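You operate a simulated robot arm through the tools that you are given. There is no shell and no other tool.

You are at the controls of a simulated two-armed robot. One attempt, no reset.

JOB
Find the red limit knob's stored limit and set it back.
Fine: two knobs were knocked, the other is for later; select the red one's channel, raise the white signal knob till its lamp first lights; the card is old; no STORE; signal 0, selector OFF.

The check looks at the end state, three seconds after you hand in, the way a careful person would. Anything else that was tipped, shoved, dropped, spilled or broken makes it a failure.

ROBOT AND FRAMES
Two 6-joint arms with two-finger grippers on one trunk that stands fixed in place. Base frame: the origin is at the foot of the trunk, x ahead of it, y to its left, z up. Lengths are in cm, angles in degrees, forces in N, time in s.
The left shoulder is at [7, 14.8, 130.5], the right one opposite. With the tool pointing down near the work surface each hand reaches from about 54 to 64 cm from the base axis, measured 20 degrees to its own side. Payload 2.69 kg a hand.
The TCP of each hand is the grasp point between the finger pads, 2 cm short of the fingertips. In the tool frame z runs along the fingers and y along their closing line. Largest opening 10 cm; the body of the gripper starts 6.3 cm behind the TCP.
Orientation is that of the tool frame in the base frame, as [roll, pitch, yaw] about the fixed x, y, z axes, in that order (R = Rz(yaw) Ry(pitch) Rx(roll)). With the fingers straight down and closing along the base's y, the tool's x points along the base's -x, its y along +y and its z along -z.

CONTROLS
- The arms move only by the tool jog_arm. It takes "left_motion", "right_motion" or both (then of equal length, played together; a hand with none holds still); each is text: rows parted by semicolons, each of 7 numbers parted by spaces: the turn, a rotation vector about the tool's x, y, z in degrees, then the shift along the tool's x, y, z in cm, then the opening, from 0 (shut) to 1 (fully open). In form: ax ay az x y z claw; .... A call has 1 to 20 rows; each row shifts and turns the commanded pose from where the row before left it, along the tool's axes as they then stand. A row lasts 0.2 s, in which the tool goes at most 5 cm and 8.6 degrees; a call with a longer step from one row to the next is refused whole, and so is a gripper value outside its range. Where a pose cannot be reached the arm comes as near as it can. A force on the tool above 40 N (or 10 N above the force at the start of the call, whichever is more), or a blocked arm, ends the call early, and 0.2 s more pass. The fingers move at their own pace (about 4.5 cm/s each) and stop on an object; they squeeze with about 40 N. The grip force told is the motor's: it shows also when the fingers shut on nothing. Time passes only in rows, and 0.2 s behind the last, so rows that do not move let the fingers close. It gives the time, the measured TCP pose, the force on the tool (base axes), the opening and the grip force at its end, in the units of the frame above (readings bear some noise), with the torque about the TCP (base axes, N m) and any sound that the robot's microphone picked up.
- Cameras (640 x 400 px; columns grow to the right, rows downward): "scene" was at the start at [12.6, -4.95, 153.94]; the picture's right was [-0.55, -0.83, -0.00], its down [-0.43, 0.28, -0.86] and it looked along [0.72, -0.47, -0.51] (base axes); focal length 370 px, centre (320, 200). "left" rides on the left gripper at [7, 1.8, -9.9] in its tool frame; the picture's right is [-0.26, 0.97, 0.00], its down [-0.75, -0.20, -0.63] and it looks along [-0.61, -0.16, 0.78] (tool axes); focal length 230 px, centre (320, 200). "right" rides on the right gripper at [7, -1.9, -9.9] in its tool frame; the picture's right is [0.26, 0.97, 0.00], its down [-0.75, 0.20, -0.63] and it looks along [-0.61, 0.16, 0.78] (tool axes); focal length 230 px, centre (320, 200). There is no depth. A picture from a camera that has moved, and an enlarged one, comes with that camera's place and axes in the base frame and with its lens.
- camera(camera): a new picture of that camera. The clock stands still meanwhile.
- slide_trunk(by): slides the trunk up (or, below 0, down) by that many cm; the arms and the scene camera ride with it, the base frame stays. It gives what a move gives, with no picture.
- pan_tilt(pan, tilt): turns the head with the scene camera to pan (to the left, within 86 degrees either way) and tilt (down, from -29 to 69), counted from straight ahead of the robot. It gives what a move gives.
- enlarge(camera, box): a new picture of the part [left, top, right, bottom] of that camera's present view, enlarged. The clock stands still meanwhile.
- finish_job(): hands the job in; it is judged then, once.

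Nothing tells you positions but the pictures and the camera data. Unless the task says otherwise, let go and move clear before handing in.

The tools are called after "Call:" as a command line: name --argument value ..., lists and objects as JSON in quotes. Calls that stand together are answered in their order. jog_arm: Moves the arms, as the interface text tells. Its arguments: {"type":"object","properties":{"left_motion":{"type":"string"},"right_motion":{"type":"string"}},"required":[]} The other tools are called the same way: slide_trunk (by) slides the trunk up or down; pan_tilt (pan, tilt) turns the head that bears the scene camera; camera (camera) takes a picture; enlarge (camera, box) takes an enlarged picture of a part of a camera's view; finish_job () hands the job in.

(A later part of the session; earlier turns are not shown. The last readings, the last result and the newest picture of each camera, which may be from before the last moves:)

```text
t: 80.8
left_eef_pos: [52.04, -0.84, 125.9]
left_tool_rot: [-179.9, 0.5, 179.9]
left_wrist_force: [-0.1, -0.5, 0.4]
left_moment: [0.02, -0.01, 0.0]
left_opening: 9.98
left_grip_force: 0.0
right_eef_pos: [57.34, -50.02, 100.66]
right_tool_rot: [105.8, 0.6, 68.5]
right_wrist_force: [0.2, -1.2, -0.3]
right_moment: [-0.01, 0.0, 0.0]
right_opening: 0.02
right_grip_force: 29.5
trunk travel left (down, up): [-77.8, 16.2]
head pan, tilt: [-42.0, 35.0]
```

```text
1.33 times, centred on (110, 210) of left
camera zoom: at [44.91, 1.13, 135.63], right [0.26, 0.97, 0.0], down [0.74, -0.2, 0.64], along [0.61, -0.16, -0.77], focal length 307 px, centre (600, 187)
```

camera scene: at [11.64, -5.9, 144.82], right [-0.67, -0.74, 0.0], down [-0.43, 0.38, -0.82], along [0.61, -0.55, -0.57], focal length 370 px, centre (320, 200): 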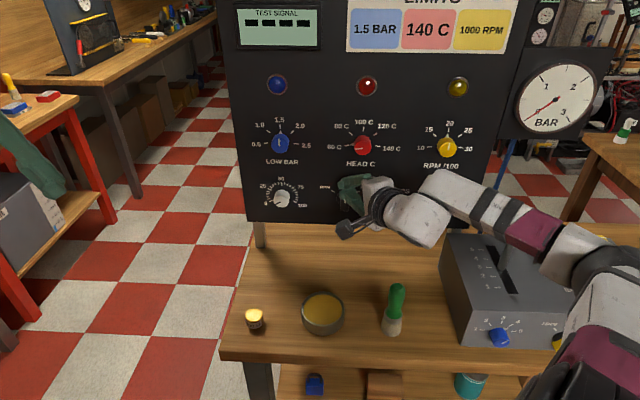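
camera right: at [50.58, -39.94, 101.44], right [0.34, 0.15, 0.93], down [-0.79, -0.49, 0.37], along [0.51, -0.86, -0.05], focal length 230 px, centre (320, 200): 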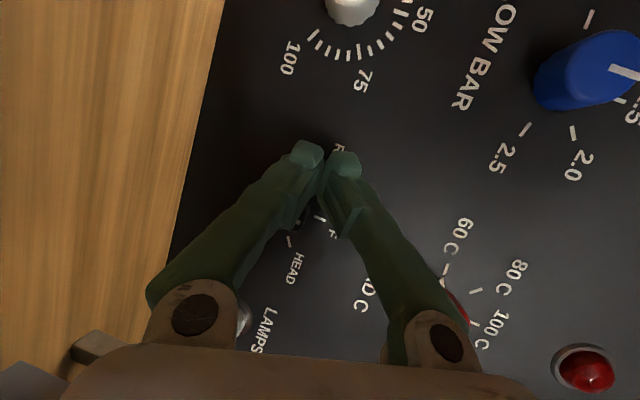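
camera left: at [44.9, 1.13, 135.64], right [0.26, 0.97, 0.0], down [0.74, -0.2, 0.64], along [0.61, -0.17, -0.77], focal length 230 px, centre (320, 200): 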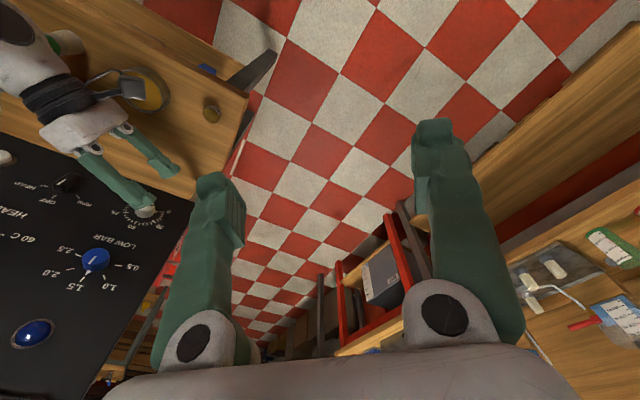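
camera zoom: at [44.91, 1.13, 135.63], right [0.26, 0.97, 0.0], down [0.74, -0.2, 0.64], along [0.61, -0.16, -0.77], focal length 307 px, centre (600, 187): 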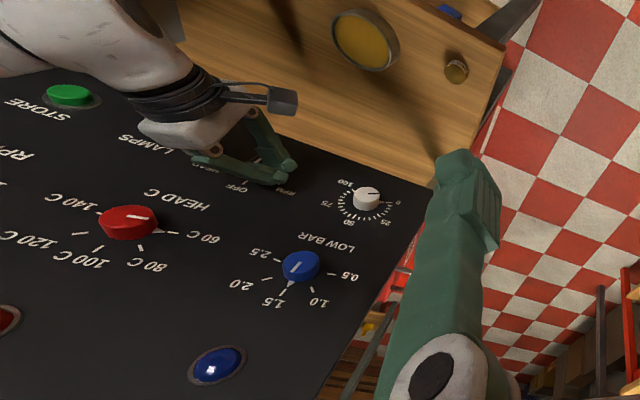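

The tips are left of the bar, untouched so far. I settle slightly deeper/higher and then push right in small steps until contact.

Call:
jog_arm --right_motion "0 0 0 0 0.6 0.8 0; 0 0 0 -0.46 -0.05 -0.19 0; 0 0 0 -0.46 -0.05 -0.19 0; 0 0 0 -0.46 -0.05 -0.19 0; 0 0 0 -0.46 -0.05 -0.19 0; 0 0 0 -0.46 -0.05 -0.19 0; 0 0 0 0 0 0 0"

Call:
enlarge --camera "left" --box '[60, 60, 220, 260]'

Call:
enlarge --camera "right" --box '[200, 80, 460, 300]'

```text
t: 82.4
left_eef_pos: [51.83, -0.71, 125.86]
left_tool_rot: [-179.9, 0.6, 179.9]
left_wrist_force: [-0.3, -0.5, -0.5]
left_moment: [-0.03, 0.02, 0.01]
left_opening: 10.0
left_grip_force: 0.1
right_eef_pos: [56.33, -52.24, 101.13]
right_tool_rot: [105.8, 0.7, 68.3]
right_wrist_force: [-0.3, 3.4, 1.8]
right_moment: [-0.01, -0.03, 0.01]
right_opening: 0.01
right_grip_force: 29.8
trunk travel left (down, up): [-77.8, 16.2]
head pan, tilt: [-42.0, 35.0]
```

```text
2.00 times, centred on (140, 160) of left
camera zoom: at [44.84, 1.28, 135.64], right [0.26, 0.97, 0.0], down [0.74, -0.2, 0.64], along [0.61, -0.17, -0.77], focal length 460 px, centre (680, 280)
```

zoom: 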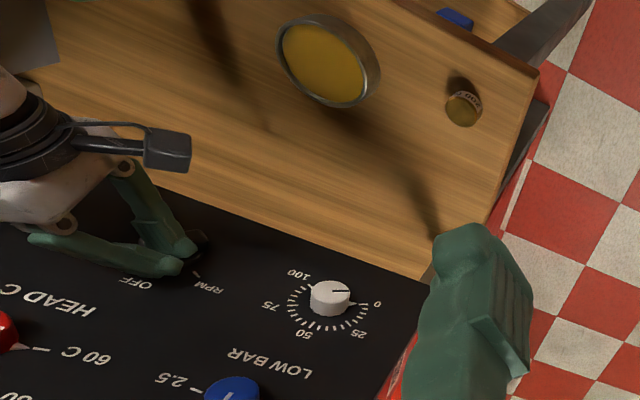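

```text
1.82 times, centred on (330, 190) of right
camera zoom: at [49.63, -42.03, 101.84], right [0.34, 0.15, 0.93], down [-0.79, -0.49, 0.37], along [0.51, -0.86, -0.05], focal length 418 px, centre (302, 218)
```

zoom: 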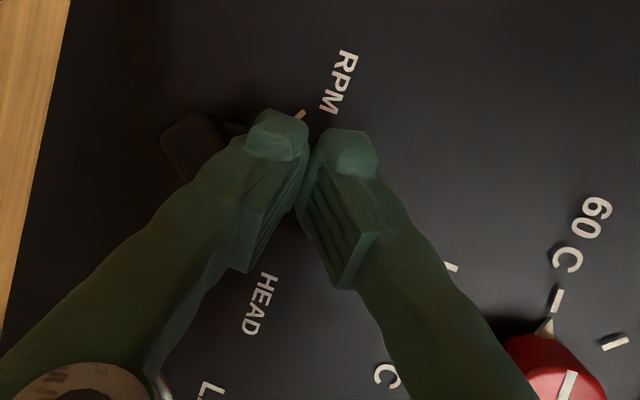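

Light contact (≈3.5 N). I continue pushing right in half-centimetre steps.

Call:
jog_arm --right_motion "0 0 0 -0.46 -0.05 -0.19 0; 0 0 0 -0.46 -0.05 -0.19 0; 0 0 0 -0.46 -0.15 -0.19 0; 0 0 0 0 0 0 0"

Call:
enlarge --camera "right" --box '[200, 80, 460, 300]'

Call:
enlarge --camera "scene" --box '[220, 0, 540, 230]'

```text
t: 83.4
left_eef_pos: [51.89, -0.42, 125.85]
left_tool_rot: [-179.7, 0.7, 179.9]
left_wrist_force: [-0.3, 0.0, -0.6]
left_moment: [-0.03, 0.0, 0.0]
left_opening: 9.99
left_grip_force: 0.1
right_eef_pos: [55.33, -53.06, 101.2]
right_tool_rot: [105.7, 0.6, 68.5]
right_wrist_force: [1.9, 8.8, 5.5]
right_moment: [0.06, -0.01, 0.05]
right_opening: 0.0
right_grip_force: 29.3
trunk travel left (down, up): [-77.8, 16.2]
head pan, tilt: [-42.0, 35.0]
```

```text
1.82 times, centred on (330, 190) of right
camera zoom: at [48.5, -42.92, 101.9], right [0.34, 0.15, 0.93], down [-0.79, -0.49, 0.37], along [0.51, -0.86, -0.05], focal length 418 px, centre (302, 218)
```

zoom: 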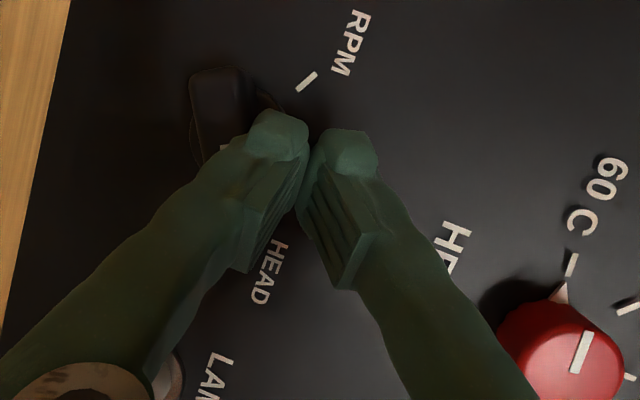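

```text
1.74 times, centred on (380, 115) of scene
camera zoom: at [11.58, -5.45, 144.85], right [-0.67, -0.74, 0.0], down [-0.43, 0.38, -0.82], along [0.61, -0.55, -0.57], focal length 644 px, centre (216, 348)
```

zoom: 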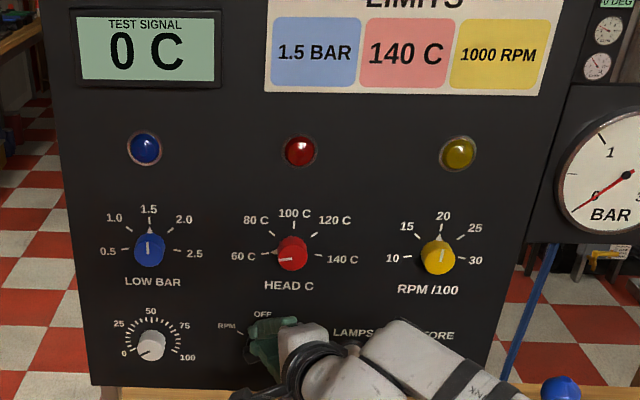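

The display now reads "0 C": the selector is at HEAD. I ease off left and back away from the panel.

Call:
jog_arm --right_motion "0 0 0 0.6 0.2 0.2 0; 0 0 0 0.5 0.1 0.2 0; 0 0 0 0 0 -1.5 0; 0 0 0 0 0 -1.5 0; 0 0 0 0 0.5 -1.5 0; 0 0 0 0 0 0 0"

Call:
camera --camera "right"

Call:
enlarge --camera "scene" --box '[220, 0, 540, 230]'

```text
t: 84.8
left_eef_pos: [51.95, -0.89, 125.83]
left_tool_rot: [-179.9, 0.6, 180.0]
left_wrist_force: [-0.5, 0.4, -0.3]
left_moment: [0.0, -0.01, -0.02]
left_opening: 9.99
left_grip_force: 0.1
right_eef_pos: [52.39, -51.14, 102.83]
right_tool_rot: [106.2, 0.4, 68.8]
right_wrist_force: [0.5, -0.5, 0.2]
right_moment: [0.0, 0.02, 0.0]
right_opening: 0.0
right_grip_force: 29.2
trunk travel left (down, up): [-77.8, 16.2]
head pan, tilt: [-42.0, 35.0]
```

```text
taken
camera right: at [45.6, -40.94, 103.64], right [0.35, 0.15, 0.93], down [-0.78, -0.5, 0.38], along [0.52, -0.85, -0.06], focal length 230 px, centre (320, 200)
```

right: 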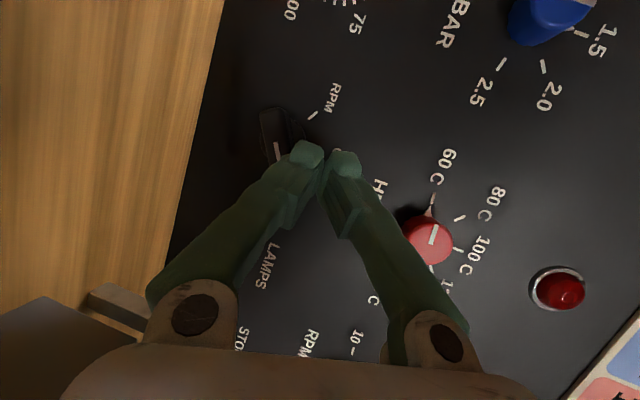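

```text
1.74 times, centred on (380, 115) of scene
camera zoom: at [11.69, -5.84, 144.81], right [-0.67, -0.74, 0.0], down [-0.43, 0.38, -0.82], along [0.61, -0.55, -0.57], focal length 644 px, centre (216, 348)
```

zoom: 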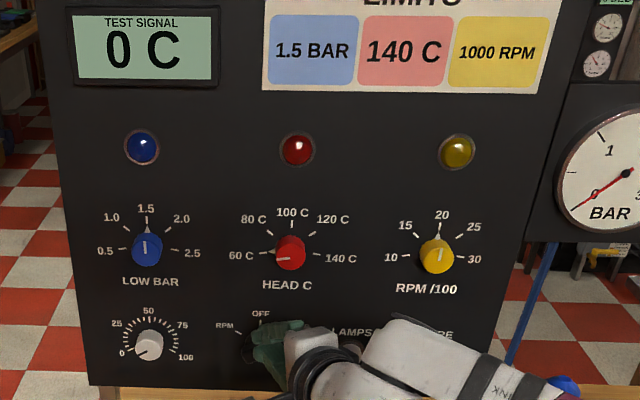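

Selector set, display stable at 0 C. Next the white signal knob (centre U≈-15.9, z≈98.5). I open the gripper and slide the hand left in front of it, keeping ~8 cm from the panel.

Call:
jog_arm --right_motion "0 3.9 -1.1 1.2 0 0 0.3; 0 0 0 2.3 -0.2 0.8 0.6; 0 0 0 2.3 -0.2 0.8 0.6; 0 0 0 2.3 -0.3 0.8 0.6; 0 0 0 2.3 -0.3 0.8 0.6; 0 0 0 1.2 -0.3 0.5 0.6; 0 0 0 0 0 0 0.6"

Call:
camera --camera "scene"

Call:
camera --camera "right"

```text
t: 86.4
left_eef_pos: [51.94, -0.8, 125.87]
left_tool_rot: [-180.0, 0.6, 180.0]
left_wrist_force: [-0.8, 0.8, 0.5]
left_moment: [0.01, 0.01, 0.02]
left_opening: 10.0
left_grip_force: 0.1
right_eef_pos: [59.72, -43.66, 102.02]
right_tool_rot: [106.3, 0.4, 73.0]
right_wrist_force: [0.2, -0.6, 0.2]
right_moment: [0.02, 0.0, 0.03]
right_opening: 5.99
right_grip_force: 0.0
right hand out of reach, approached as far as the arm can: row 4, 5, 6
trunk travel left (down, up): [-77.8, 16.2]
head pan, tilt: [-42.0, 35.0]
```

```text
taken
camera scene: at [11.6, -5.89, 144.82], right [-0.67, -0.74, 0.0], down [-0.43, 0.38, -0.82], along [0.61, -0.55, -0.57], focal length 370 px, centre (320, 200)
```

scene: 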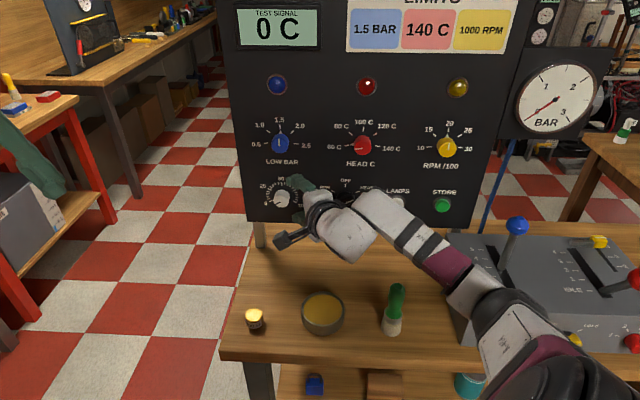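

```text
taken
camera right: at [52.14, -34.15, 102.89], right [0.34, 0.17, 0.93], down [-0.74, -0.56, 0.37], along [0.58, -0.81, -0.06], focal length 230 px, centre (320, 200)
```

right: 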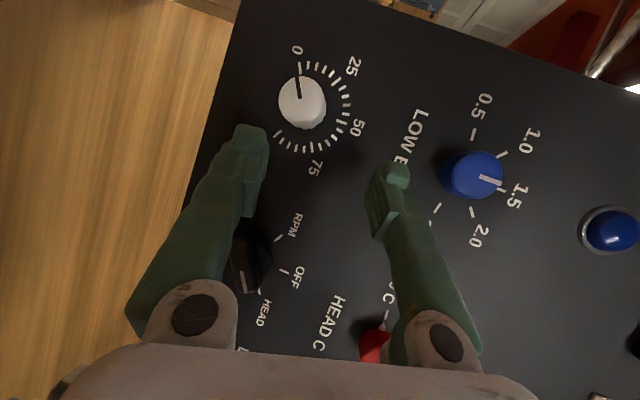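

The signal knob is in clear view (pointer at 0). The arm again meets its roll limit going left/down; raising the hand relative to the trunk tilts the forearm up and frees it. I raise the hand 8 cm, then lower the trunk 8 cm.

Call:
jog_arm --right_motion "0 0 0 0 1.92 -0.55 0.6; 0 0 0 0 1.92 -0.55 0.6; 0 0 0 0 1.92 -0.55 0.6; 0 0 0 0 1.92 -0.55 0.6; 0 0 0 0 0 0 0.6"

Call:
slide_trunk --by -8

Call:
camera --camera "scene"

```text
t: 87.6
left_eef_pos: [52.0, -0.91, 125.82]
left_tool_rot: [-179.9, 0.6, 179.8]
left_wrist_force: [1.2, 0.5, 0.5]
left_moment: [0.02, -0.02, 0.0]
left_opening: 10.01
left_grip_force: 0.0
right_eef_pos: [59.73, -43.87, 110.21]
right_tool_rot: [105.9, 0.6, 72.5]
right_wrist_force: [-1.1, -0.3, -0.3]
right_moment: [0.02, -0.03, -0.02]
right_opening: 5.99
right_grip_force: 0.0
trunk travel left (down, up): [-77.8, 16.2]
head pan, tilt: [-42.0, 35.0]
```

```text
t: 88.8
left_eef_pos: [51.94, -0.71, 117.96]
left_tool_rot: [-179.9, 0.5, 179.8]
left_wrist_force: [-0.5, -0.1, -0.6]
left_moment: [-0.04, -0.01, -0.01]
left_opening: 10.01
left_grip_force: 0.0
right_eef_pos: [59.73, -43.96, 102.03]
right_tool_rot: [105.8, 0.7, 72.6]
right_wrist_force: [-0.7, -1.4, -0.3]
right_moment: [0.02, 0.02, 0.02]
right_opening: 5.99
right_grip_force: 0.0
trunk travel left (down, up): [-69.8, 24.2]
head pan, tilt: [-42.0, 35.0]
```

```text
taken
camera scene: at [11.63, -5.87, 136.82], right [-0.67, -0.74, 0.0], down [-0.43, 0.38, -0.82], along [0.61, -0.55, -0.57], focal length 370 px, centre (320, 200)
```

scene: 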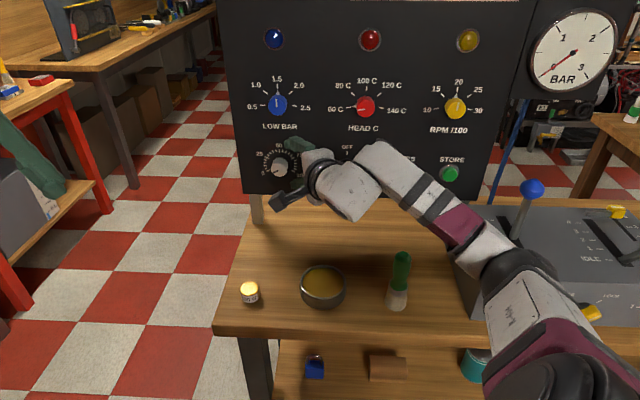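

No refusals. I move to the pre-grasp point on the line of approach to the signal knob.

Call:
jog_arm --right_motion "0 0 0 1.13 -0.93 0.28 0.6; 0 0 0 1.13 -0.93 0.28 0.6; 0 0 0 0 0 0 0.6"

Call:
camera --camera "right"

```text
t: 89.6
left_eef_pos: [51.97, -1.02, 117.97]
left_tool_rot: [-180.0, 0.6, -180.0]
left_wrist_force: [0.3, -0.2, -0.5]
left_moment: [-0.01, 0.01, 0.0]
left_opening: 10.03
left_grip_force: 0.1
right_eef_pos: [60.45, -41.53, 100.13]
right_tool_rot: [105.8, 0.5, 72.5]
right_wrist_force: [0.3, 0.7, 0.0]
right_moment: [0.0, -0.03, -0.02]
right_opening: 6.02
right_grip_force: 0.1
trunk travel left (down, up): [-69.8, 24.2]
head pan, tilt: [-42.0, 35.0]
```

```text
taken
camera right: at [53.01, -31.87, 100.93], right [0.33, 0.18, 0.93], down [-0.75, -0.55, 0.37], along [0.57, -0.82, -0.05], focal length 230 px, centre (320, 200)
```

right: 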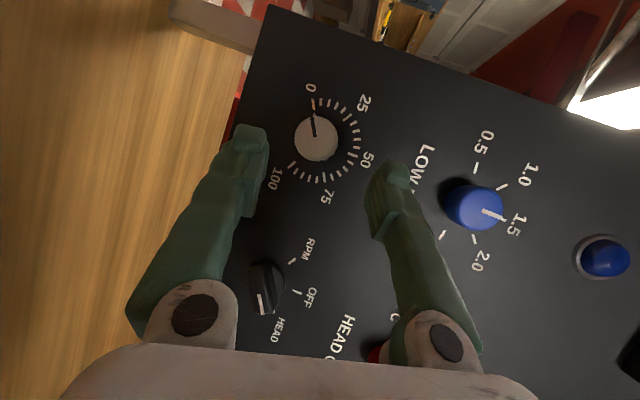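

Reached cleanly. I test a bit more yaw toward the panel normal here (tips are ~4 cm clear of the knob).

Call:
jog_arm --right_motion "0 -5.8 1.6 0 0 0 0.6; 0 0 0 0 0 0 0.6"

```text
t: 90.2
left_eef_pos: [51.95, -0.77, 117.87]
left_tool_rot: [-180.0, 0.5, 179.8]
left_wrist_force: [0.8, -1.2, -0.4]
left_moment: [0.0, 0.01, 0.0]
left_opening: 9.99
left_grip_force: 0.1
right_eef_pos: [59.8, -43.67, 101.72]
right_tool_rot: [106.6, 0.4, 67.2]
right_wrist_force: [-0.1, -0.2, 0.0]
right_moment: [0.0, -0.03, 0.0]
right_opening: 6.0
right_grip_force: 0.0
right hand out of reach, approached as far as the arm can: row 1
trunk travel left (down, up): [-69.8, 24.2]
head pan, tilt: [-42.0, 35.0]
```

That is the yaw limit here (about 17.5° right). I return to that pose and then roll the hand so its fingers close square to the knob axis.

Call:
jog_arm --right_motion "0 5.6 -1.5 1.1 -0.8 0.1 0.6; 0 0 0 1.1 -0.8 0.1 0.6; 0 0 -8 0 0 0 0.6; 0 0 -8 0 0 0 0.6; 0 0 -8 0 0 0 0.6; 0 0 -8 0 0 0 0.6; 0 0 -8 0 0 0 0.6; 0 0 0 0 0 0 0.6"

Call:
camera --camera "right"

Call:
camera --camera "scene"

```text
t: 92.0
left_eef_pos: [51.96, -0.87, 117.9]
left_tool_rot: [-179.9, 0.5, 179.9]
left_wrist_force: [1.0, -0.2, 0.3]
left_moment: [-0.05, 0.04, -0.01]
left_opening: 10.0
left_grip_force: 0.1
right_eef_pos: [60.32, -41.67, 100.2]
right_tool_rot: [110.5, 38.8, 85.4]
right_wrist_force: [1.0, 0.5, -0.1]
right_moment: [0.0, -0.01, 0.02]
right_opening: 5.99
right_grip_force: 0.0
trunk travel left (down, up): [-69.8, 24.2]
head pan, tilt: [-42.0, 35.0]
```

```text
taken
camera right: at [51.0, -34.33, 97.12], right [0.4, 0.74, 0.54], down [-0.54, -0.29, 0.79], along [0.74, -0.61, 0.29], focal length 230 px, centre (320, 200)
```

right: 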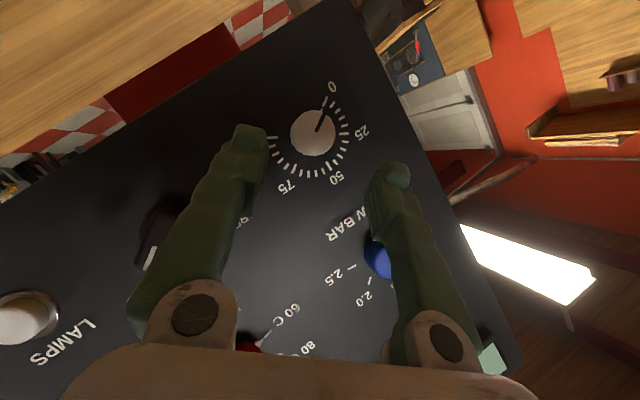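

```text
taken
camera scene: at [11.65, -5.87, 136.82], right [-0.67, -0.74, 0.0], down [-0.43, 0.38, -0.82], along [0.61, -0.55, -0.57], focal length 370 px, centre (320, 200)
```

scene: 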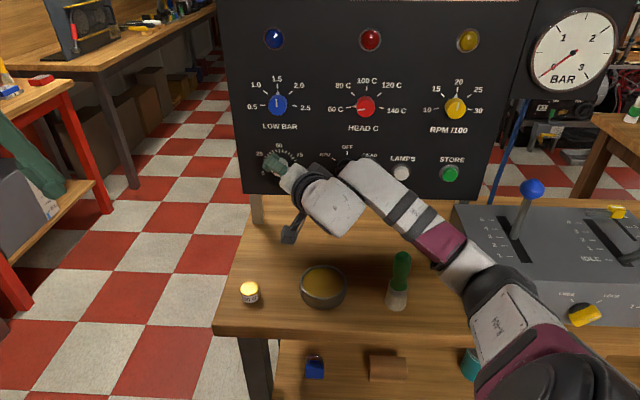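

Good alignment. I roll 17° further back (so the turn can start counter-clockwise of square), then advance 5.8 cm along the fingers around the signal knob.

Call:
jog_arm --right_motion "0 0 -8.5 0 0 0 0.6; 0 0 -8.5 0 0 0 0.6; 0 0 0 0 0 1.5 0.6; 0 0 0 0 0 1.5 0.6; 0 0 0 0 0 1.5 0.6; 0 0 0 0 0 0 0.6"

Call:
camera --camera "right"

Call:
enlarge --camera "left" --box '[20, 60, 220, 300]'

```text
t: 93.4
left_eef_pos: [51.94, -0.8, 117.92]
left_tool_rot: [-180.0, 0.5, 179.9]
left_wrist_force: [0.0, -0.2, -0.2]
left_moment: [-0.03, 0.04, 0.0]
left_opening: 9.99
left_grip_force: 0.0
right_eef_pos: [64.51, -43.14, 98.96]
right_tool_rot: [117.9, 54.4, 95.4]
right_wrist_force: [0.4, 0.8, -0.4]
right_moment: [-0.03, 0.01, 0.04]
right_opening: 6.0
right_grip_force: 0.0
trunk travel left (down, up): [-69.8, 24.2]
head pan, tilt: [-42.0, 35.0]
```

```text
taken
camera right: at [54.36, -37.46, 95.0], right [0.37, 0.88, 0.29], down [-0.46, -0.1, 0.88], along [0.81, -0.46, 0.37], focal length 230 px, centre (320, 200)
```

right: 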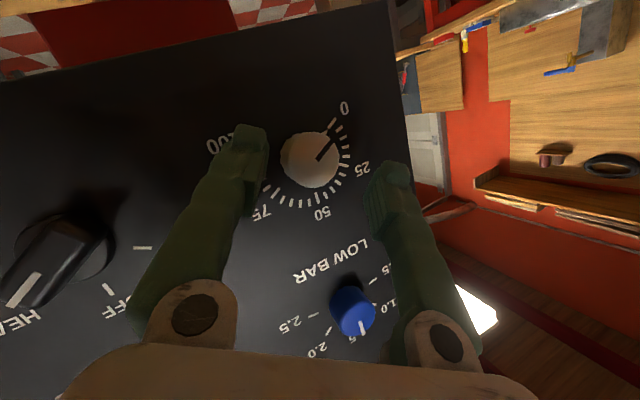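

```text
1.67 times, centred on (120, 180) of left
camera zoom: at [44.89, 1.14, 127.63], right [0.26, 0.97, 0.0], down [0.74, -0.2, 0.64], along [0.61, -0.16, -0.77], focal length 384 px, centre (653, 233)
```

zoom: 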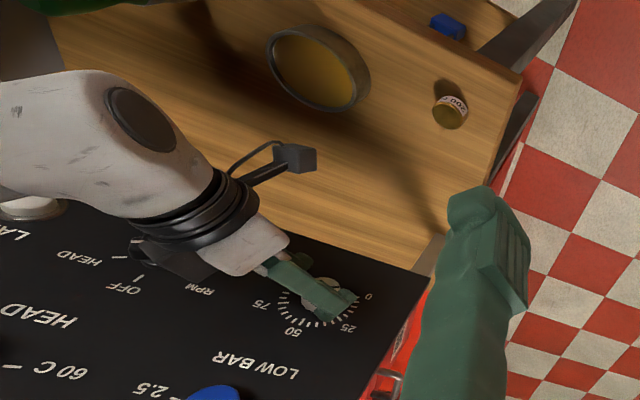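

The knob appears slightly lower than estimated (z≈97.8). I correct by ~0.9 cm and advance the last 1.4 cm, then view before closing.

Call:
jog_arm --right_motion "0 0 0 0.4 -0.28 0.5 0.6; 0 0 0 0.32 -0.2 0.5 0.6; 0 0 0 0 0 0.4 0.6; 0 0 0 0 0 0 0.6"

Call:
camera --camera "right"

Call:
enlarge --camera "left" --box '[20, 60, 220, 300]'

```text
t: 94.4
left_eef_pos: [51.89, -0.84, 117.84]
left_tool_rot: [-179.9, 0.5, 180.0]
left_wrist_force: [-0.2, 0.2, 0.3]
left_moment: [0.01, 0.0, 0.0]
left_opening: 9.99
left_grip_force: 0.1
right_eef_pos: [65.53, -43.35, 97.67]
right_tool_rot: [117.9, 54.3, 95.4]
right_wrist_force: [0.3, 0.2, 0.0]
right_moment: [0.0, 0.02, 0.04]
right_opening: 5.99
right_grip_force: 0.1
trunk travel left (down, up): [-69.8, 24.2]
head pan, tilt: [-42.0, 35.0]
```

```text
taken
camera right: at [55.26, -37.77, 93.71], right [0.37, 0.88, 0.29], down [-0.46, -0.1, 0.88], along [0.81, -0.46, 0.37], focal length 230 px, centre (320, 200)
```

right: 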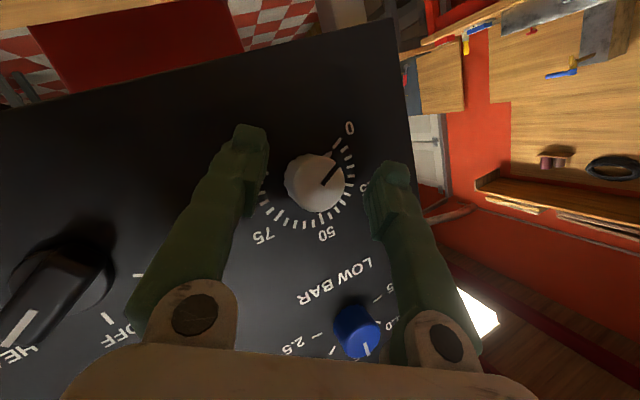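

```text
1.67 times, centred on (120, 180) of left
camera zoom: at [44.91, 1.13, 127.62], right [0.26, 0.97, 0.0], down [0.74, -0.2, 0.64], along [0.61, -0.16, -0.77], focal length 384 px, centre (653, 233)
```

zoom: 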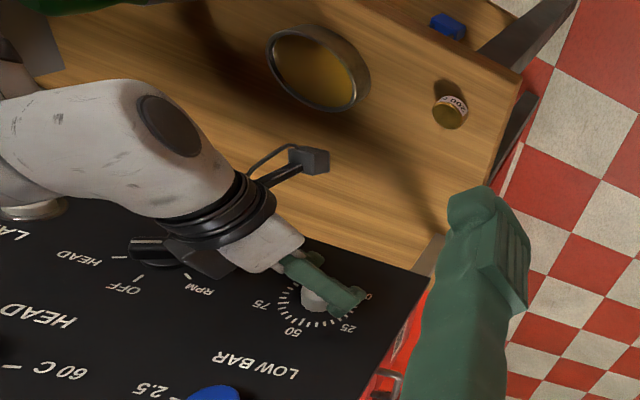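

The knob is centred between the fingers. I close the gripper on it.

Call:
jog_arm --right_motion "0 0 0 0 0 0 0.3; 0 0 0 0 0 0 0; 0 0 0 0 0 0 0; 0 0 0 0 0 0 0; 0 0 0 0 0 0 0"

Call:
camera --camera "right"

Call:
enlarge --camera "left" --box '[20, 60, 220, 300]'

```text
t: 95.6
left_eef_pos: [51.96, -0.66, 117.83]
left_tool_rot: [-179.8, 0.5, 179.9]
left_wrist_force: [-0.1, -0.5, -0.3]
left_moment: [-0.01, -0.05, -0.03]
left_opening: 10.03
left_grip_force: 0.0
right_eef_pos: [65.46, -43.42, 97.78]
right_tool_rot: [117.8, 54.3, 95.3]
right_wrist_force: [3.5, 1.1, 2.3]
right_moment: [-0.13, -0.13, 0.2]
right_opening: 3.29
right_grip_force: 45.1
trunk travel left (down, up): [-69.8, 24.2]
head pan, tilt: [-42.0, 35.0]
```

```text
taken
camera right: at [55.3, -37.7, 93.75], right [0.37, 0.88, 0.29], down [-0.46, -0.1, 0.88], along [0.81, -0.46, 0.37], focal length 230 px, centre (320, 200)
```

right: 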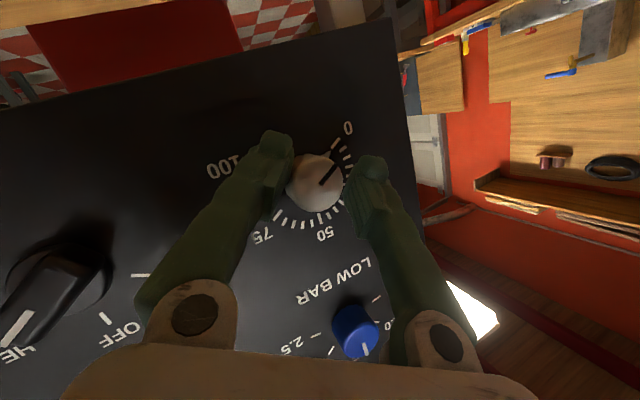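

```text
1.67 times, centred on (120, 180) of left
camera zoom: at [44.94, 1.21, 127.62], right [0.26, 0.97, 0.0], down [0.74, -0.2, 0.64], along [0.61, -0.17, -0.77], focal length 384 px, centre (653, 233)
```

zoom: 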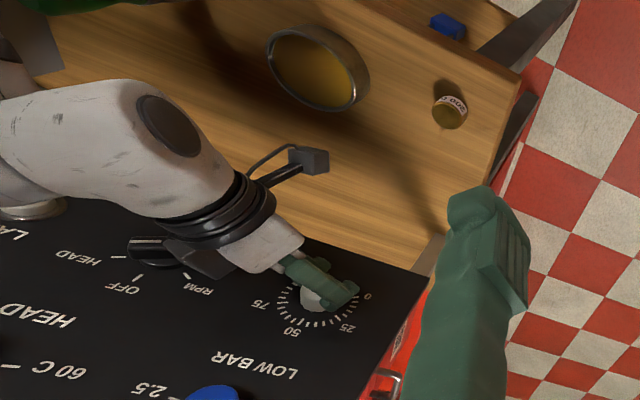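

Gripped (3.3 cm knob). I aim the head to see display and lamps, and turn the knob clockwise 16° as a first test.

Call:
pan_tilt --pan -42 --tilt 22

Call:
jog_arm --right_motion "0 0 8 0 0 0 0; 0 0 8 0 0 0 0; 0 0 0 0 0 0 0"

Call:
camera --camera "scene"

Call:
camera --camera "right"

```text
t: 96.3
left_eef_pos: [51.94, -0.71, 117.76]
left_tool_rot: [-179.8, 0.6, 179.9]
left_wrist_force: [-0.6, -0.1, -0.9]
left_moment: [0.03, 0.02, 0.03]
left_opening: 10.01
left_grip_force: 0.0
right_eef_pos: [65.44, -43.21, 97.72]
right_tool_rot: [117.9, 54.3, 95.4]
right_wrist_force: [4.1, 0.6, 3.1]
right_moment: [-0.24, -0.24, 0.11]
right_opening: 3.28
right_grip_force: 44.9
trunk travel left (down, up): [-69.8, 24.2]
head pan, tilt: [-42.0, 22.0]
```

```text
t: 97.1
left_eef_pos: [51.67, -0.37, 118.06]
left_tool_rot: [-179.6, 0.7, 179.9]
left_wrist_force: [-0.3, -0.7, 0.0]
left_moment: [-0.01, 0.03, 0.0]
left_opening: 9.97
left_grip_force: 0.1
right_eef_pos: [65.32, -42.97, 97.87]
right_tool_rot: [110.7, 39.5, 85.8]
right_wrist_force: [-11.7, 18.1, -5.4]
right_moment: [-0.23, -0.18, 0.5]
right_opening: 3.25
right_grip_force: 44.6
trunk travel left (down, up): [-69.8, 24.2]
head pan, tilt: [-42.0, 22.0]
```

```text
taken
camera scene: at [11.72, -5.65, 138.92], right [-0.67, -0.74, 0.0], down [-0.28, 0.25, -0.93], along [0.69, -0.62, -0.37], focal length 370 px, centre (320, 200)
```

scene: 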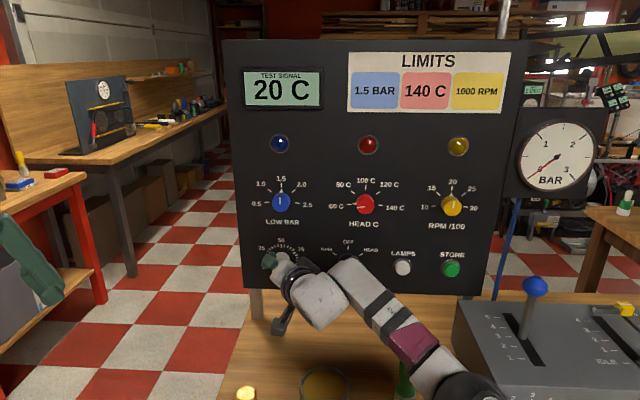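

```text
taken
camera right: at [55.98, -35.69, 94.72], right [0.4, 0.75, 0.53], down [-0.54, -0.28, 0.79], along [0.74, -0.6, 0.29], focal length 230 px, centre (320, 200)
```

right: 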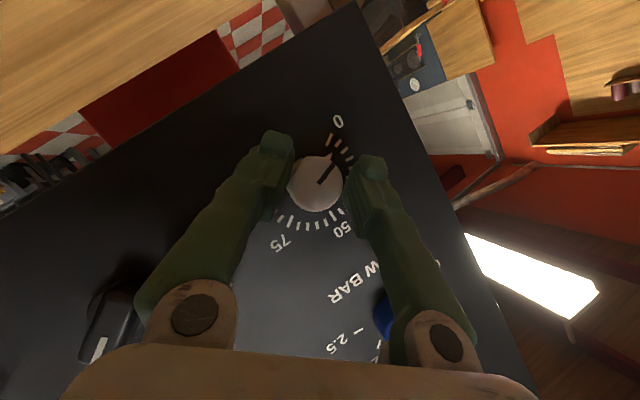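

Turning works: display reads "20 C", red lamp still dark. I relieve the axial push slightly and continue clockwise.

Call:
jog_arm --right_motion "0 0 0 0.25 0.06 -0.4 0; 0 0 8 0 0 0 0; 0 0 8 0 0 0 0; 0 0 0 0 0 0 0"

Call:
enlarge --camera "scene" --box '[220, 40, 540, 290]'

Call:
camera --camera "right"

```text
t: 98.1
left_eef_pos: [51.43, -0.84, 118.19]
left_tool_rot: [-180.0, 0.8, 179.7]
left_wrist_force: [0.4, 0.1, 0.5]
left_moment: [0.0, -0.02, 0.03]
left_opening: 10.0
left_grip_force: 0.0
right_eef_pos: [64.47, -43.1, 97.67]
right_tool_rot: [107.6, 24.5, 79.3]
right_wrist_force: [-15.2, 5.3, -2.1]
right_moment: [-0.05, -0.06, -0.08]
right_opening: 0.02
right_grip_force: 29.1
trunk travel left (down, up): [-69.8, 24.2]
head pan, tilt: [-42.0, 22.0]
```

```text
1.60 times, centred on (380, 165) of scene
camera zoom: at [11.25, -6.14, 138.93], right [-0.67, -0.74, 0.0], down [-0.27, 0.25, -0.93], along [0.69, -0.62, -0.37], focal length 592 px, centre (224, 256)
```

zoom: 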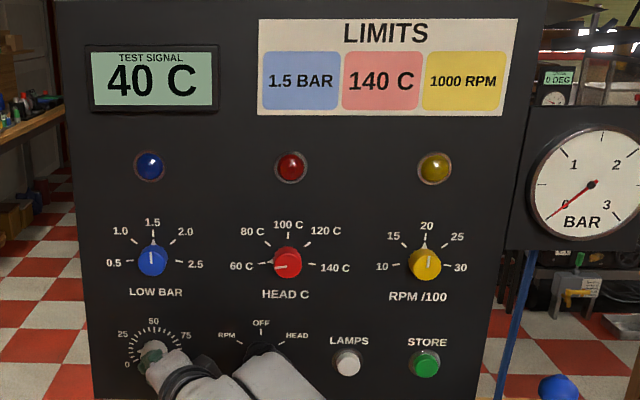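

```text
taken
camera right: at [56.02, -34.61, 95.9], right [0.4, 0.55, 0.73], down [-0.63, -0.42, 0.66], along [0.67, -0.72, 0.18], focal length 230 px, centre (320, 200)
```

right: 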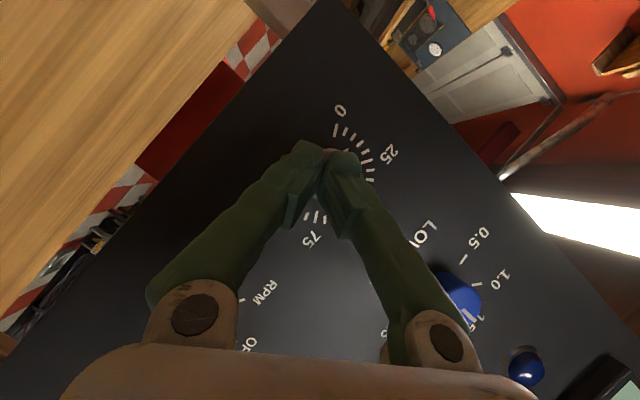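

Display shows "40 C" but the pads slid off the knob's front; I need a deeper, squarer grip. I back off, open, and set up again.

Call:
jog_arm --right_motion "0 0 0 0 0 -1.5 0; 0 0 0 0 0 -1.5 0; 0 0 -8.5 0 0 0 0.5; 0 0 -8.5 0 0 0 0.6; 0 0 0 0 0 0 0.6; 0 0 0 0 0 0 0.6"

Call:
camera --camera "right"

```text
t: 99.5
left_eef_pos: [51.95, -0.79, 117.81]
left_tool_rot: [-179.9, 0.5, 180.0]
left_wrist_force: [0.1, -0.6, -0.3]
left_moment: [0.0, -0.02, 0.01]
left_opening: 9.98
left_grip_force: 0.1
right_eef_pos: [62.37, -42.15, 98.51]
right_tool_rot: [111.1, 40.6, 86.3]
right_wrist_force: [0.5, -0.9, 0.6]
right_moment: [-0.01, -0.01, -0.04]
right_opening: 6.0
right_grip_force: 0.1
trunk travel left (down, up): [-69.8, 24.2]
head pan, tilt: [-42.0, 22.0]
```

```text
taken
camera right: at [53.08, -34.98, 95.28], right [0.4, 0.76, 0.52], down [-0.53, -0.27, 0.8], along [0.75, -0.6, 0.3], focal length 230 px, centre (320, 200)
```

right: 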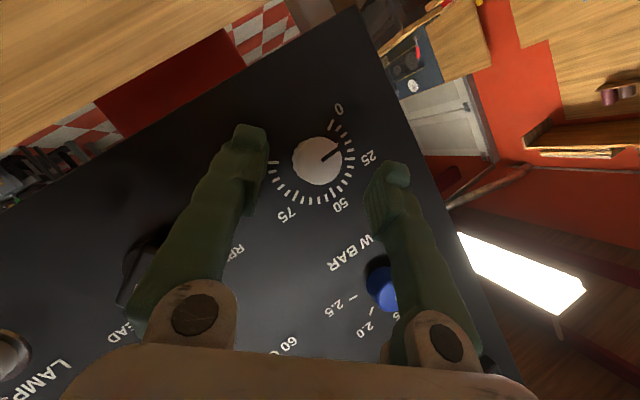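

The pointer sits around 16 on the dial (40 C). I advance 3.8 cm with a small sideways correction for a deeper grip.

Call:
jog_arm --right_motion "0 0 0 -0.25 0 1.3 0.6; 0 0 0 -0.2 0 1.3 0.6; 0 0 0 -0.1 0 1.2 0.6; 0 0 0 0 0 0 0.6"

Call:
camera --camera "right"

```text
t: 100.5
left_eef_pos: [51.93, -0.78, 117.95]
left_tool_rot: [-179.9, 0.5, 179.9]
left_wrist_force: [-0.1, 0.7, -0.3]
left_moment: [0.0, -0.02, 0.06]
left_opening: 10.0
left_grip_force: 0.1
right_eef_pos: [65.92, -43.66, 97.78]
right_tool_rot: [111.0, 40.6, 86.2]
right_wrist_force: [-0.2, -0.2, 0.2]
right_moment: [0.0, 0.03, 0.03]
right_opening: 6.03
right_grip_force: 0.1
trunk travel left (down, up): [-69.8, 24.2]
head pan, tilt: [-42.0, 22.0]
```

```text
taken
camera right: at [56.44, -36.47, 94.55], right [0.4, 0.76, 0.52], down [-0.53, -0.27, 0.8], along [0.75, -0.6, 0.3], focal length 230 px, centre (320, 200)
```

right: 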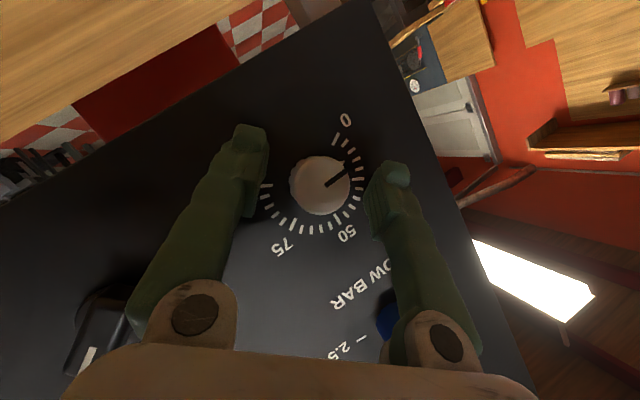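

Well centred and deep. Closing on the knob.

Call:
jog_arm --right_motion "0 0 0 0 0 0 0.3; 0 0 0 0 0 0 0; 0 0 0 0 0 0 0; 0 0 0 0 0 0 0; 0 0 8 0 0 0 0; 0 0 8 0 0 0 0; 0 0 0 0 0 0 0"

Call:
enlarge --camera "scene" --box '[220, 40, 540, 290]'

Call:
camera --camera "right"

```text
t: 102.1
left_eef_pos: [51.82, -0.43, 117.72]
left_tool_rot: [-179.6, 0.5, 179.9]
left_wrist_force: [0.3, 0.6, -0.8]
left_moment: [0.01, -0.01, 0.02]
left_opening: 9.99
left_grip_force: 0.1
right_eef_pos: [66.11, -43.27, 98.07]
right_tool_rot: [107.4, 25.4, 80.0]
right_wrist_force: [10.2, 6.7, 9.4]
right_moment: [0.13, 0.08, 0.89]
right_opening: 3.25
right_grip_force: 45.1
trunk travel left (down, up): [-69.8, 24.2]
head pan, tilt: [-42.0, 22.0]
```

```text
1.60 times, centred on (380, 165) of scene
camera zoom: at [12.13, -5.78, 138.89], right [-0.67, -0.75, 0.0], down [-0.28, 0.25, -0.93], along [0.69, -0.62, -0.37], focal length 592 px, centre (224, 256)
```

zoom: 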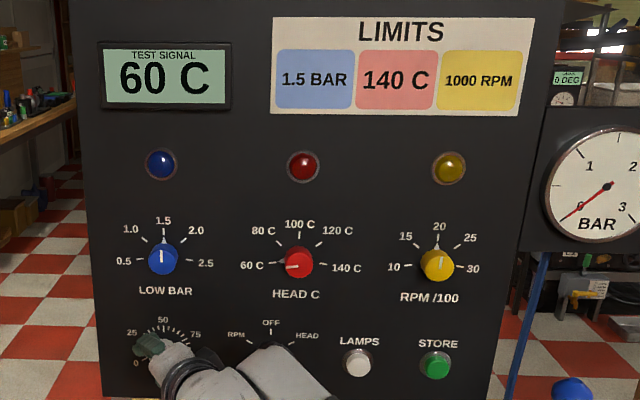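

```text
taken
camera right: at [57.33, -34.77, 96.02], right [0.39, 0.57, 0.72], down [-0.62, -0.41, 0.67], along [0.68, -0.71, 0.19], focal length 230 px, centre (320, 200)
```

right: 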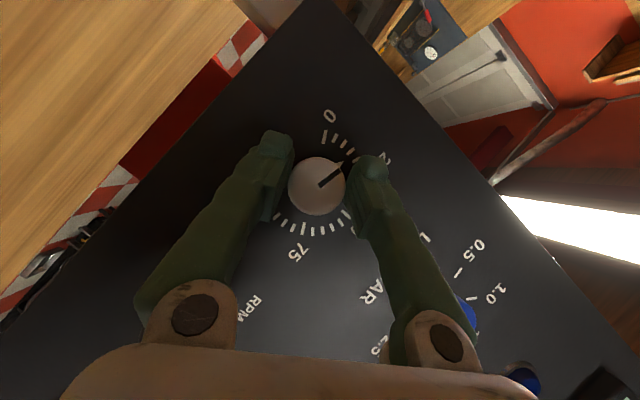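

60 C, red lamp dark, grip holding. I continue in smaller steps, checking the lamp each time.

Call:
jog_arm --right_motion "0 0 4 0 0 0 0; 0 0 0 0 0 0 0"

Call:
enlarge --camera "scene" --box '[220, 40, 540, 290]'

```text
t: 102.7
left_eef_pos: [51.89, -0.47, 117.85]
left_tool_rot: [-179.7, 0.5, 179.9]
left_wrist_force: [0.4, -0.1, 0.0]
left_moment: [-0.01, -0.02, -0.01]
left_opening: 10.01
left_grip_force: 0.1
right_eef_pos: [66.03, -43.27, 98.02]
right_tool_rot: [106.9, 21.9, 78.6]
right_wrist_force: [13.6, 7.4, 11.8]
right_moment: [-0.1, -0.08, 0.72]
right_opening: 3.26
right_grip_force: 45.0
trunk travel left (down, up): [-69.8, 24.2]
head pan, tilt: [-42.0, 22.0]
```

```text
1.60 times, centred on (380, 165) of scene
camera zoom: at [12.14, -5.65, 138.9], right [-0.67, -0.75, 0.0], down [-0.28, 0.25, -0.93], along [0.69, -0.62, -0.37], focal length 592 px, centre (224, 256)
```

zoom: 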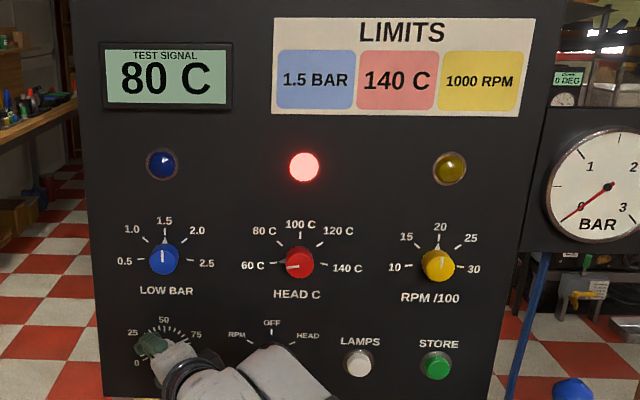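

The display jumped to "80 C" and the red lamp lit — it was dark at 60 C. So the stored limit is 80 C (display steps by 20). Now I turn the signal back down; first -32° with this grip.

Call:
jog_arm --right_motion "0 0 -8 0 0 0 0; 0 0 -8 0 0 0 0; 0 0 0 0 0 0 0"

Call:
enlarge --camera "scene" --box '[220, 40, 540, 290]'

Call:
camera --camera "right"

```text
t: 103.5
left_eef_pos: [51.97, -0.54, 117.86]
left_tool_rot: [-179.7, 0.5, -180.0]
left_wrist_force: [0.1, 0.4, 0.5]
left_moment: [0.03, -0.02, -0.02]
left_opening: 10.03
left_grip_force: 0.1
right_eef_pos: [65.94, -43.36, 97.92]
right_tool_rot: [110.2, 37.1, 84.5]
right_wrist_force: [10.9, 8.0, 6.3]
right_moment: [0.31, 0.29, 0.19]
right_opening: 3.26
right_grip_force: 44.8
trunk travel left (down, up): [-69.8, 24.2]
head pan, tilt: [-42.0, 22.0]
```

```text
1.60 times, centred on (380, 165) of scene
camera zoom: at [12.18, -5.76, 138.87], right [-0.67, -0.74, 0.0], down [-0.28, 0.25, -0.93], along [0.69, -0.62, -0.37], focal length 592 px, centre (224, 256)
```

zoom: 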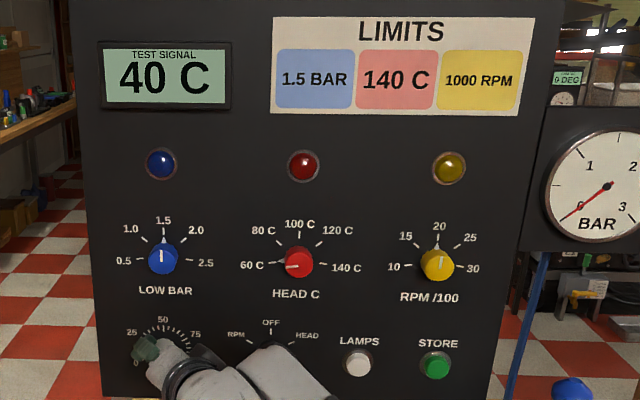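

```text
taken
camera right: at [56.75, -35.87, 94.93], right [0.4, 0.72, 0.57], down [-0.55, -0.3, 0.78], along [0.73, -0.63, 0.27], focal length 230 px, centre (320, 200)
```

right: 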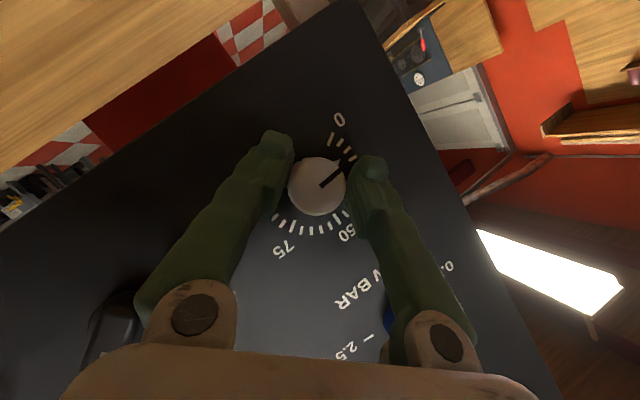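

40 C, lamp off again. I keep turning down.

Call:
jog_arm --right_motion "0 0 -8 0 0 0 0; 0 0 -8 0 0 0 0; 0 0 0 0 0 0 0"

Call:
enlarge --camera "scene" --box '[220, 40, 540, 290]'

Call:
camera --camera "right"

```text
t: 104.3
left_eef_pos: [52.07, -0.77, 117.73]
left_tool_rot: [-179.7, 0.4, 179.9]
left_wrist_force: [-0.5, -0.7, -0.7]
left_moment: [0.0, 0.01, -0.03]
left_opening: 10.03
left_grip_force: 0.0
right_eef_pos: [65.92, -43.59, 97.84]
right_tool_rot: [116.6, 51.8, 93.4]
right_wrist_force: [3.7, 5.8, 0.4]
right_moment: [0.4, 0.4, -0.32]
right_opening: 3.39
right_grip_force: 45.2
trunk travel left (down, up): [-69.8, 24.2]
head pan, tilt: [-42.0, 22.0]
```

```text
1.60 times, centred on (380, 165) of scene
camera zoom: at [12.15, -6.01, 138.86], right [-0.67, -0.74, 0.0], down [-0.28, 0.25, -0.93], along [0.69, -0.62, -0.37], focal length 592 px, centre (224, 256)
```

zoom: 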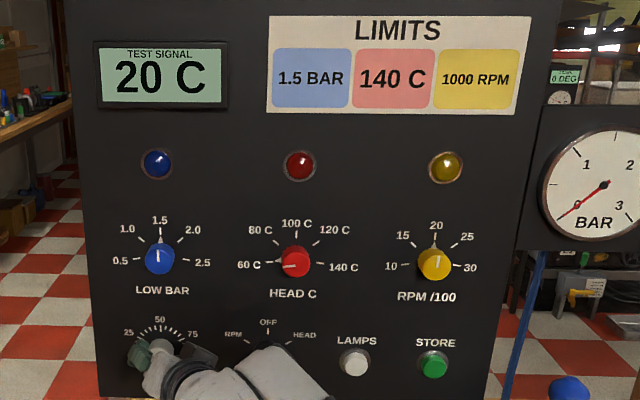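

```text
taken
camera right: at [55.91, -37.61, 93.87], right [0.38, 0.86, 0.33], down [-0.47, -0.13, 0.87], along [0.8, -0.49, 0.35], focal length 230 px, centre (320, 200)
```

right: 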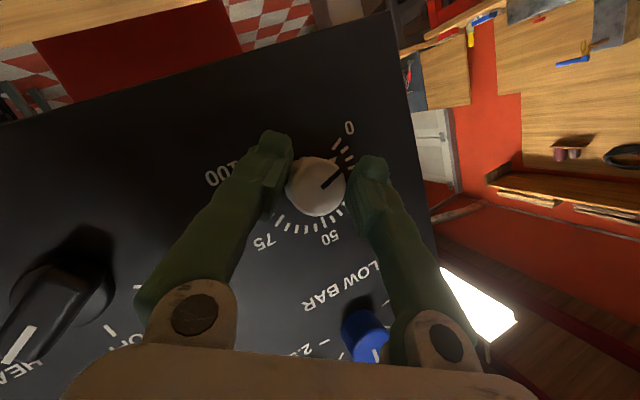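

20 C. I continue down toward zero.

Call:
jog_arm --right_motion "0 0 -8 0 0 0 0; 0 0 -8 0 0 0 0; 0 0 0 0 0 0 0"

Call:
enlarge --camera "scene" --box '[220, 40, 540, 290]'

Call:
camera --camera "right"

```text
t: 105.1
left_eef_pos: [51.85, -0.82, 117.77]
left_tool_rot: [-179.8, 0.4, 179.9]
left_wrist_force: [-0.2, 0.0, -0.3]
left_moment: [-0.03, -0.01, 0.04]
left_opening: 9.99
left_grip_force: 0.1
right_eef_pos: [65.83, -43.7, 97.56]
right_tool_rot: [131.3, 64.8, 110.5]
right_wrist_force: [-10.4, 10.1, -14.4]
right_moment: [0.79, 0.0, -0.31]
right_opening: 3.53
right_grip_force: 45.3
trunk travel left (down, up): [-69.8, 24.2]
head pan, tilt: [-42.0, 22.0]
```

```text
1.60 times, centred on (380, 165) of scene
camera zoom: at [11.97, -6.13, 138.86], right [-0.67, -0.74, 0.0], down [-0.28, 0.25, -0.93], along [0.69, -0.62, -0.37], focal length 592 px, centre (224, 256)
```

zoom: 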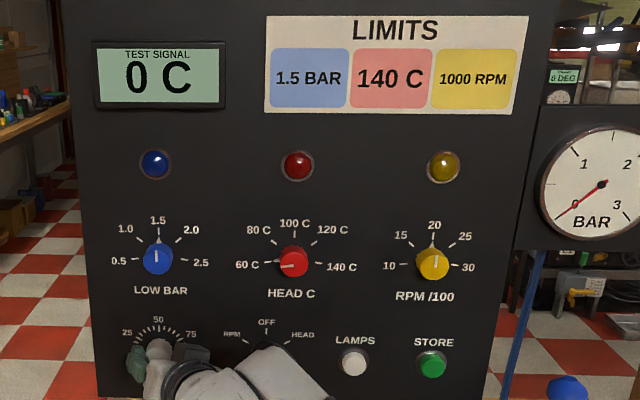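

```text
taken
camera right: at [55.04, -39.57, 93.39], right [0.33, 0.94, 0.07], down [-0.39, 0.06, 0.92], along [0.86, -0.33, 0.39], focal length 230 px, centre (320, 200)
```

right: 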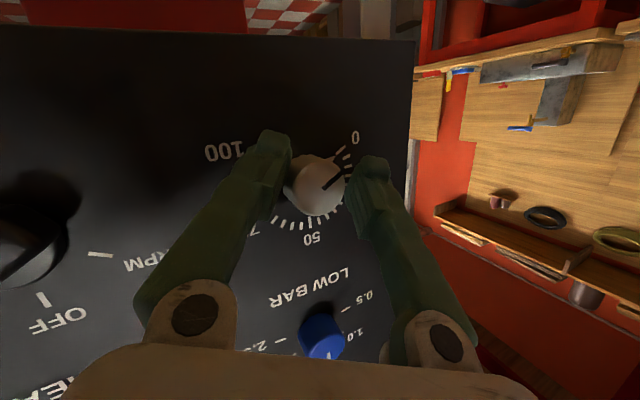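

Display reads 0 C. I release and back off to see the pointer itself.

Call:
jog_arm --right_motion "0 0 0 0 0 0 0.6; 0 0 0 0 0 0 0.6; 0 0 0 0 0 -1.3 0.6; 0 0 0 0 0 -1.3 0.6; 0 0 0 0 0 -1.4 0.6; 0 0 8 0 0 0 0.6; 0 0 8 0 0 0 0.6; 0 0 8 0 0 0 0.6; 0 0 8 0 0 0 0.6; 0 0 8 0 0 0 0.6; 0 0 0 0 0 0 0.6"

Call:
camera --camera "right"

Call:
enlarge --camera "right" --box '[240, 80, 400, 240]'

```text
t: 107.5
left_eef_pos: [51.86, -0.73, 117.97]
left_tool_rot: [-180.0, 0.5, 179.8]
left_wrist_force: [-0.2, 0.2, 0.3]
left_moment: [0.03, 0.0, -0.04]
left_opening: 10.01
left_grip_force: 0.0
right_eef_pos: [62.12, -42.52, 98.93]
right_tool_rot: [108.2, 29.3, 81.2]
right_wrist_force: [-0.6, 0.3, -0.7]
right_moment: [0.01, 0.02, 0.0]
right_opening: 5.99
right_grip_force: 0.0
trunk travel left (down, up): [-69.8, 24.2]
head pan, tilt: [-42.0, 22.0]
```

```text
taken
camera right: at [53.44, -34.2, 96.65], right [0.4, 0.62, 0.68], down [-0.6, -0.38, 0.7], along [0.69, -0.69, 0.22], focal length 230 px, centre (320, 200)
```

right: 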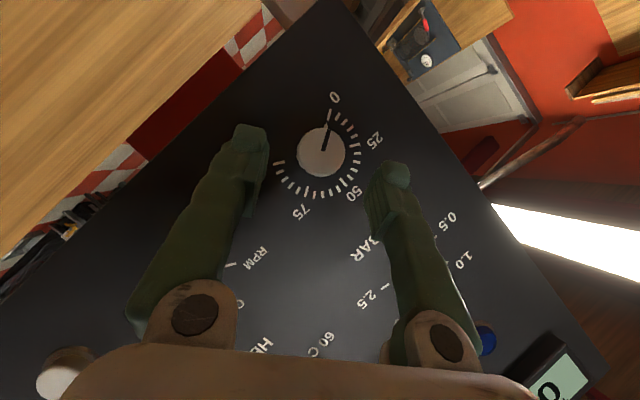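

```text
2.50 times, centred on (320, 160) of right
camera zoom: at [53.44, -34.2, 96.65], right [0.4, 0.62, 0.68], down [-0.6, -0.38, 0.7], along [0.69, -0.69, 0.22], focal length 575 px, centre (320, 300)
```

zoom: 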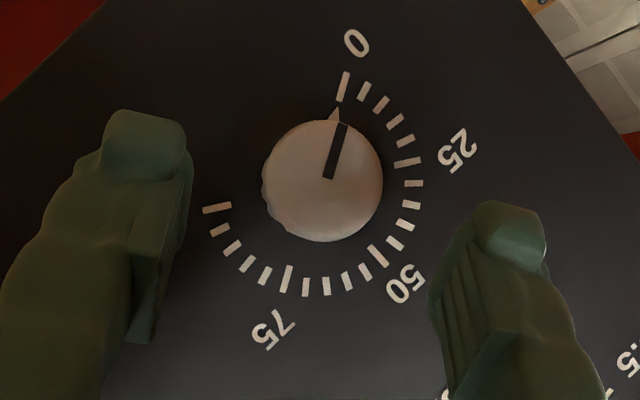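

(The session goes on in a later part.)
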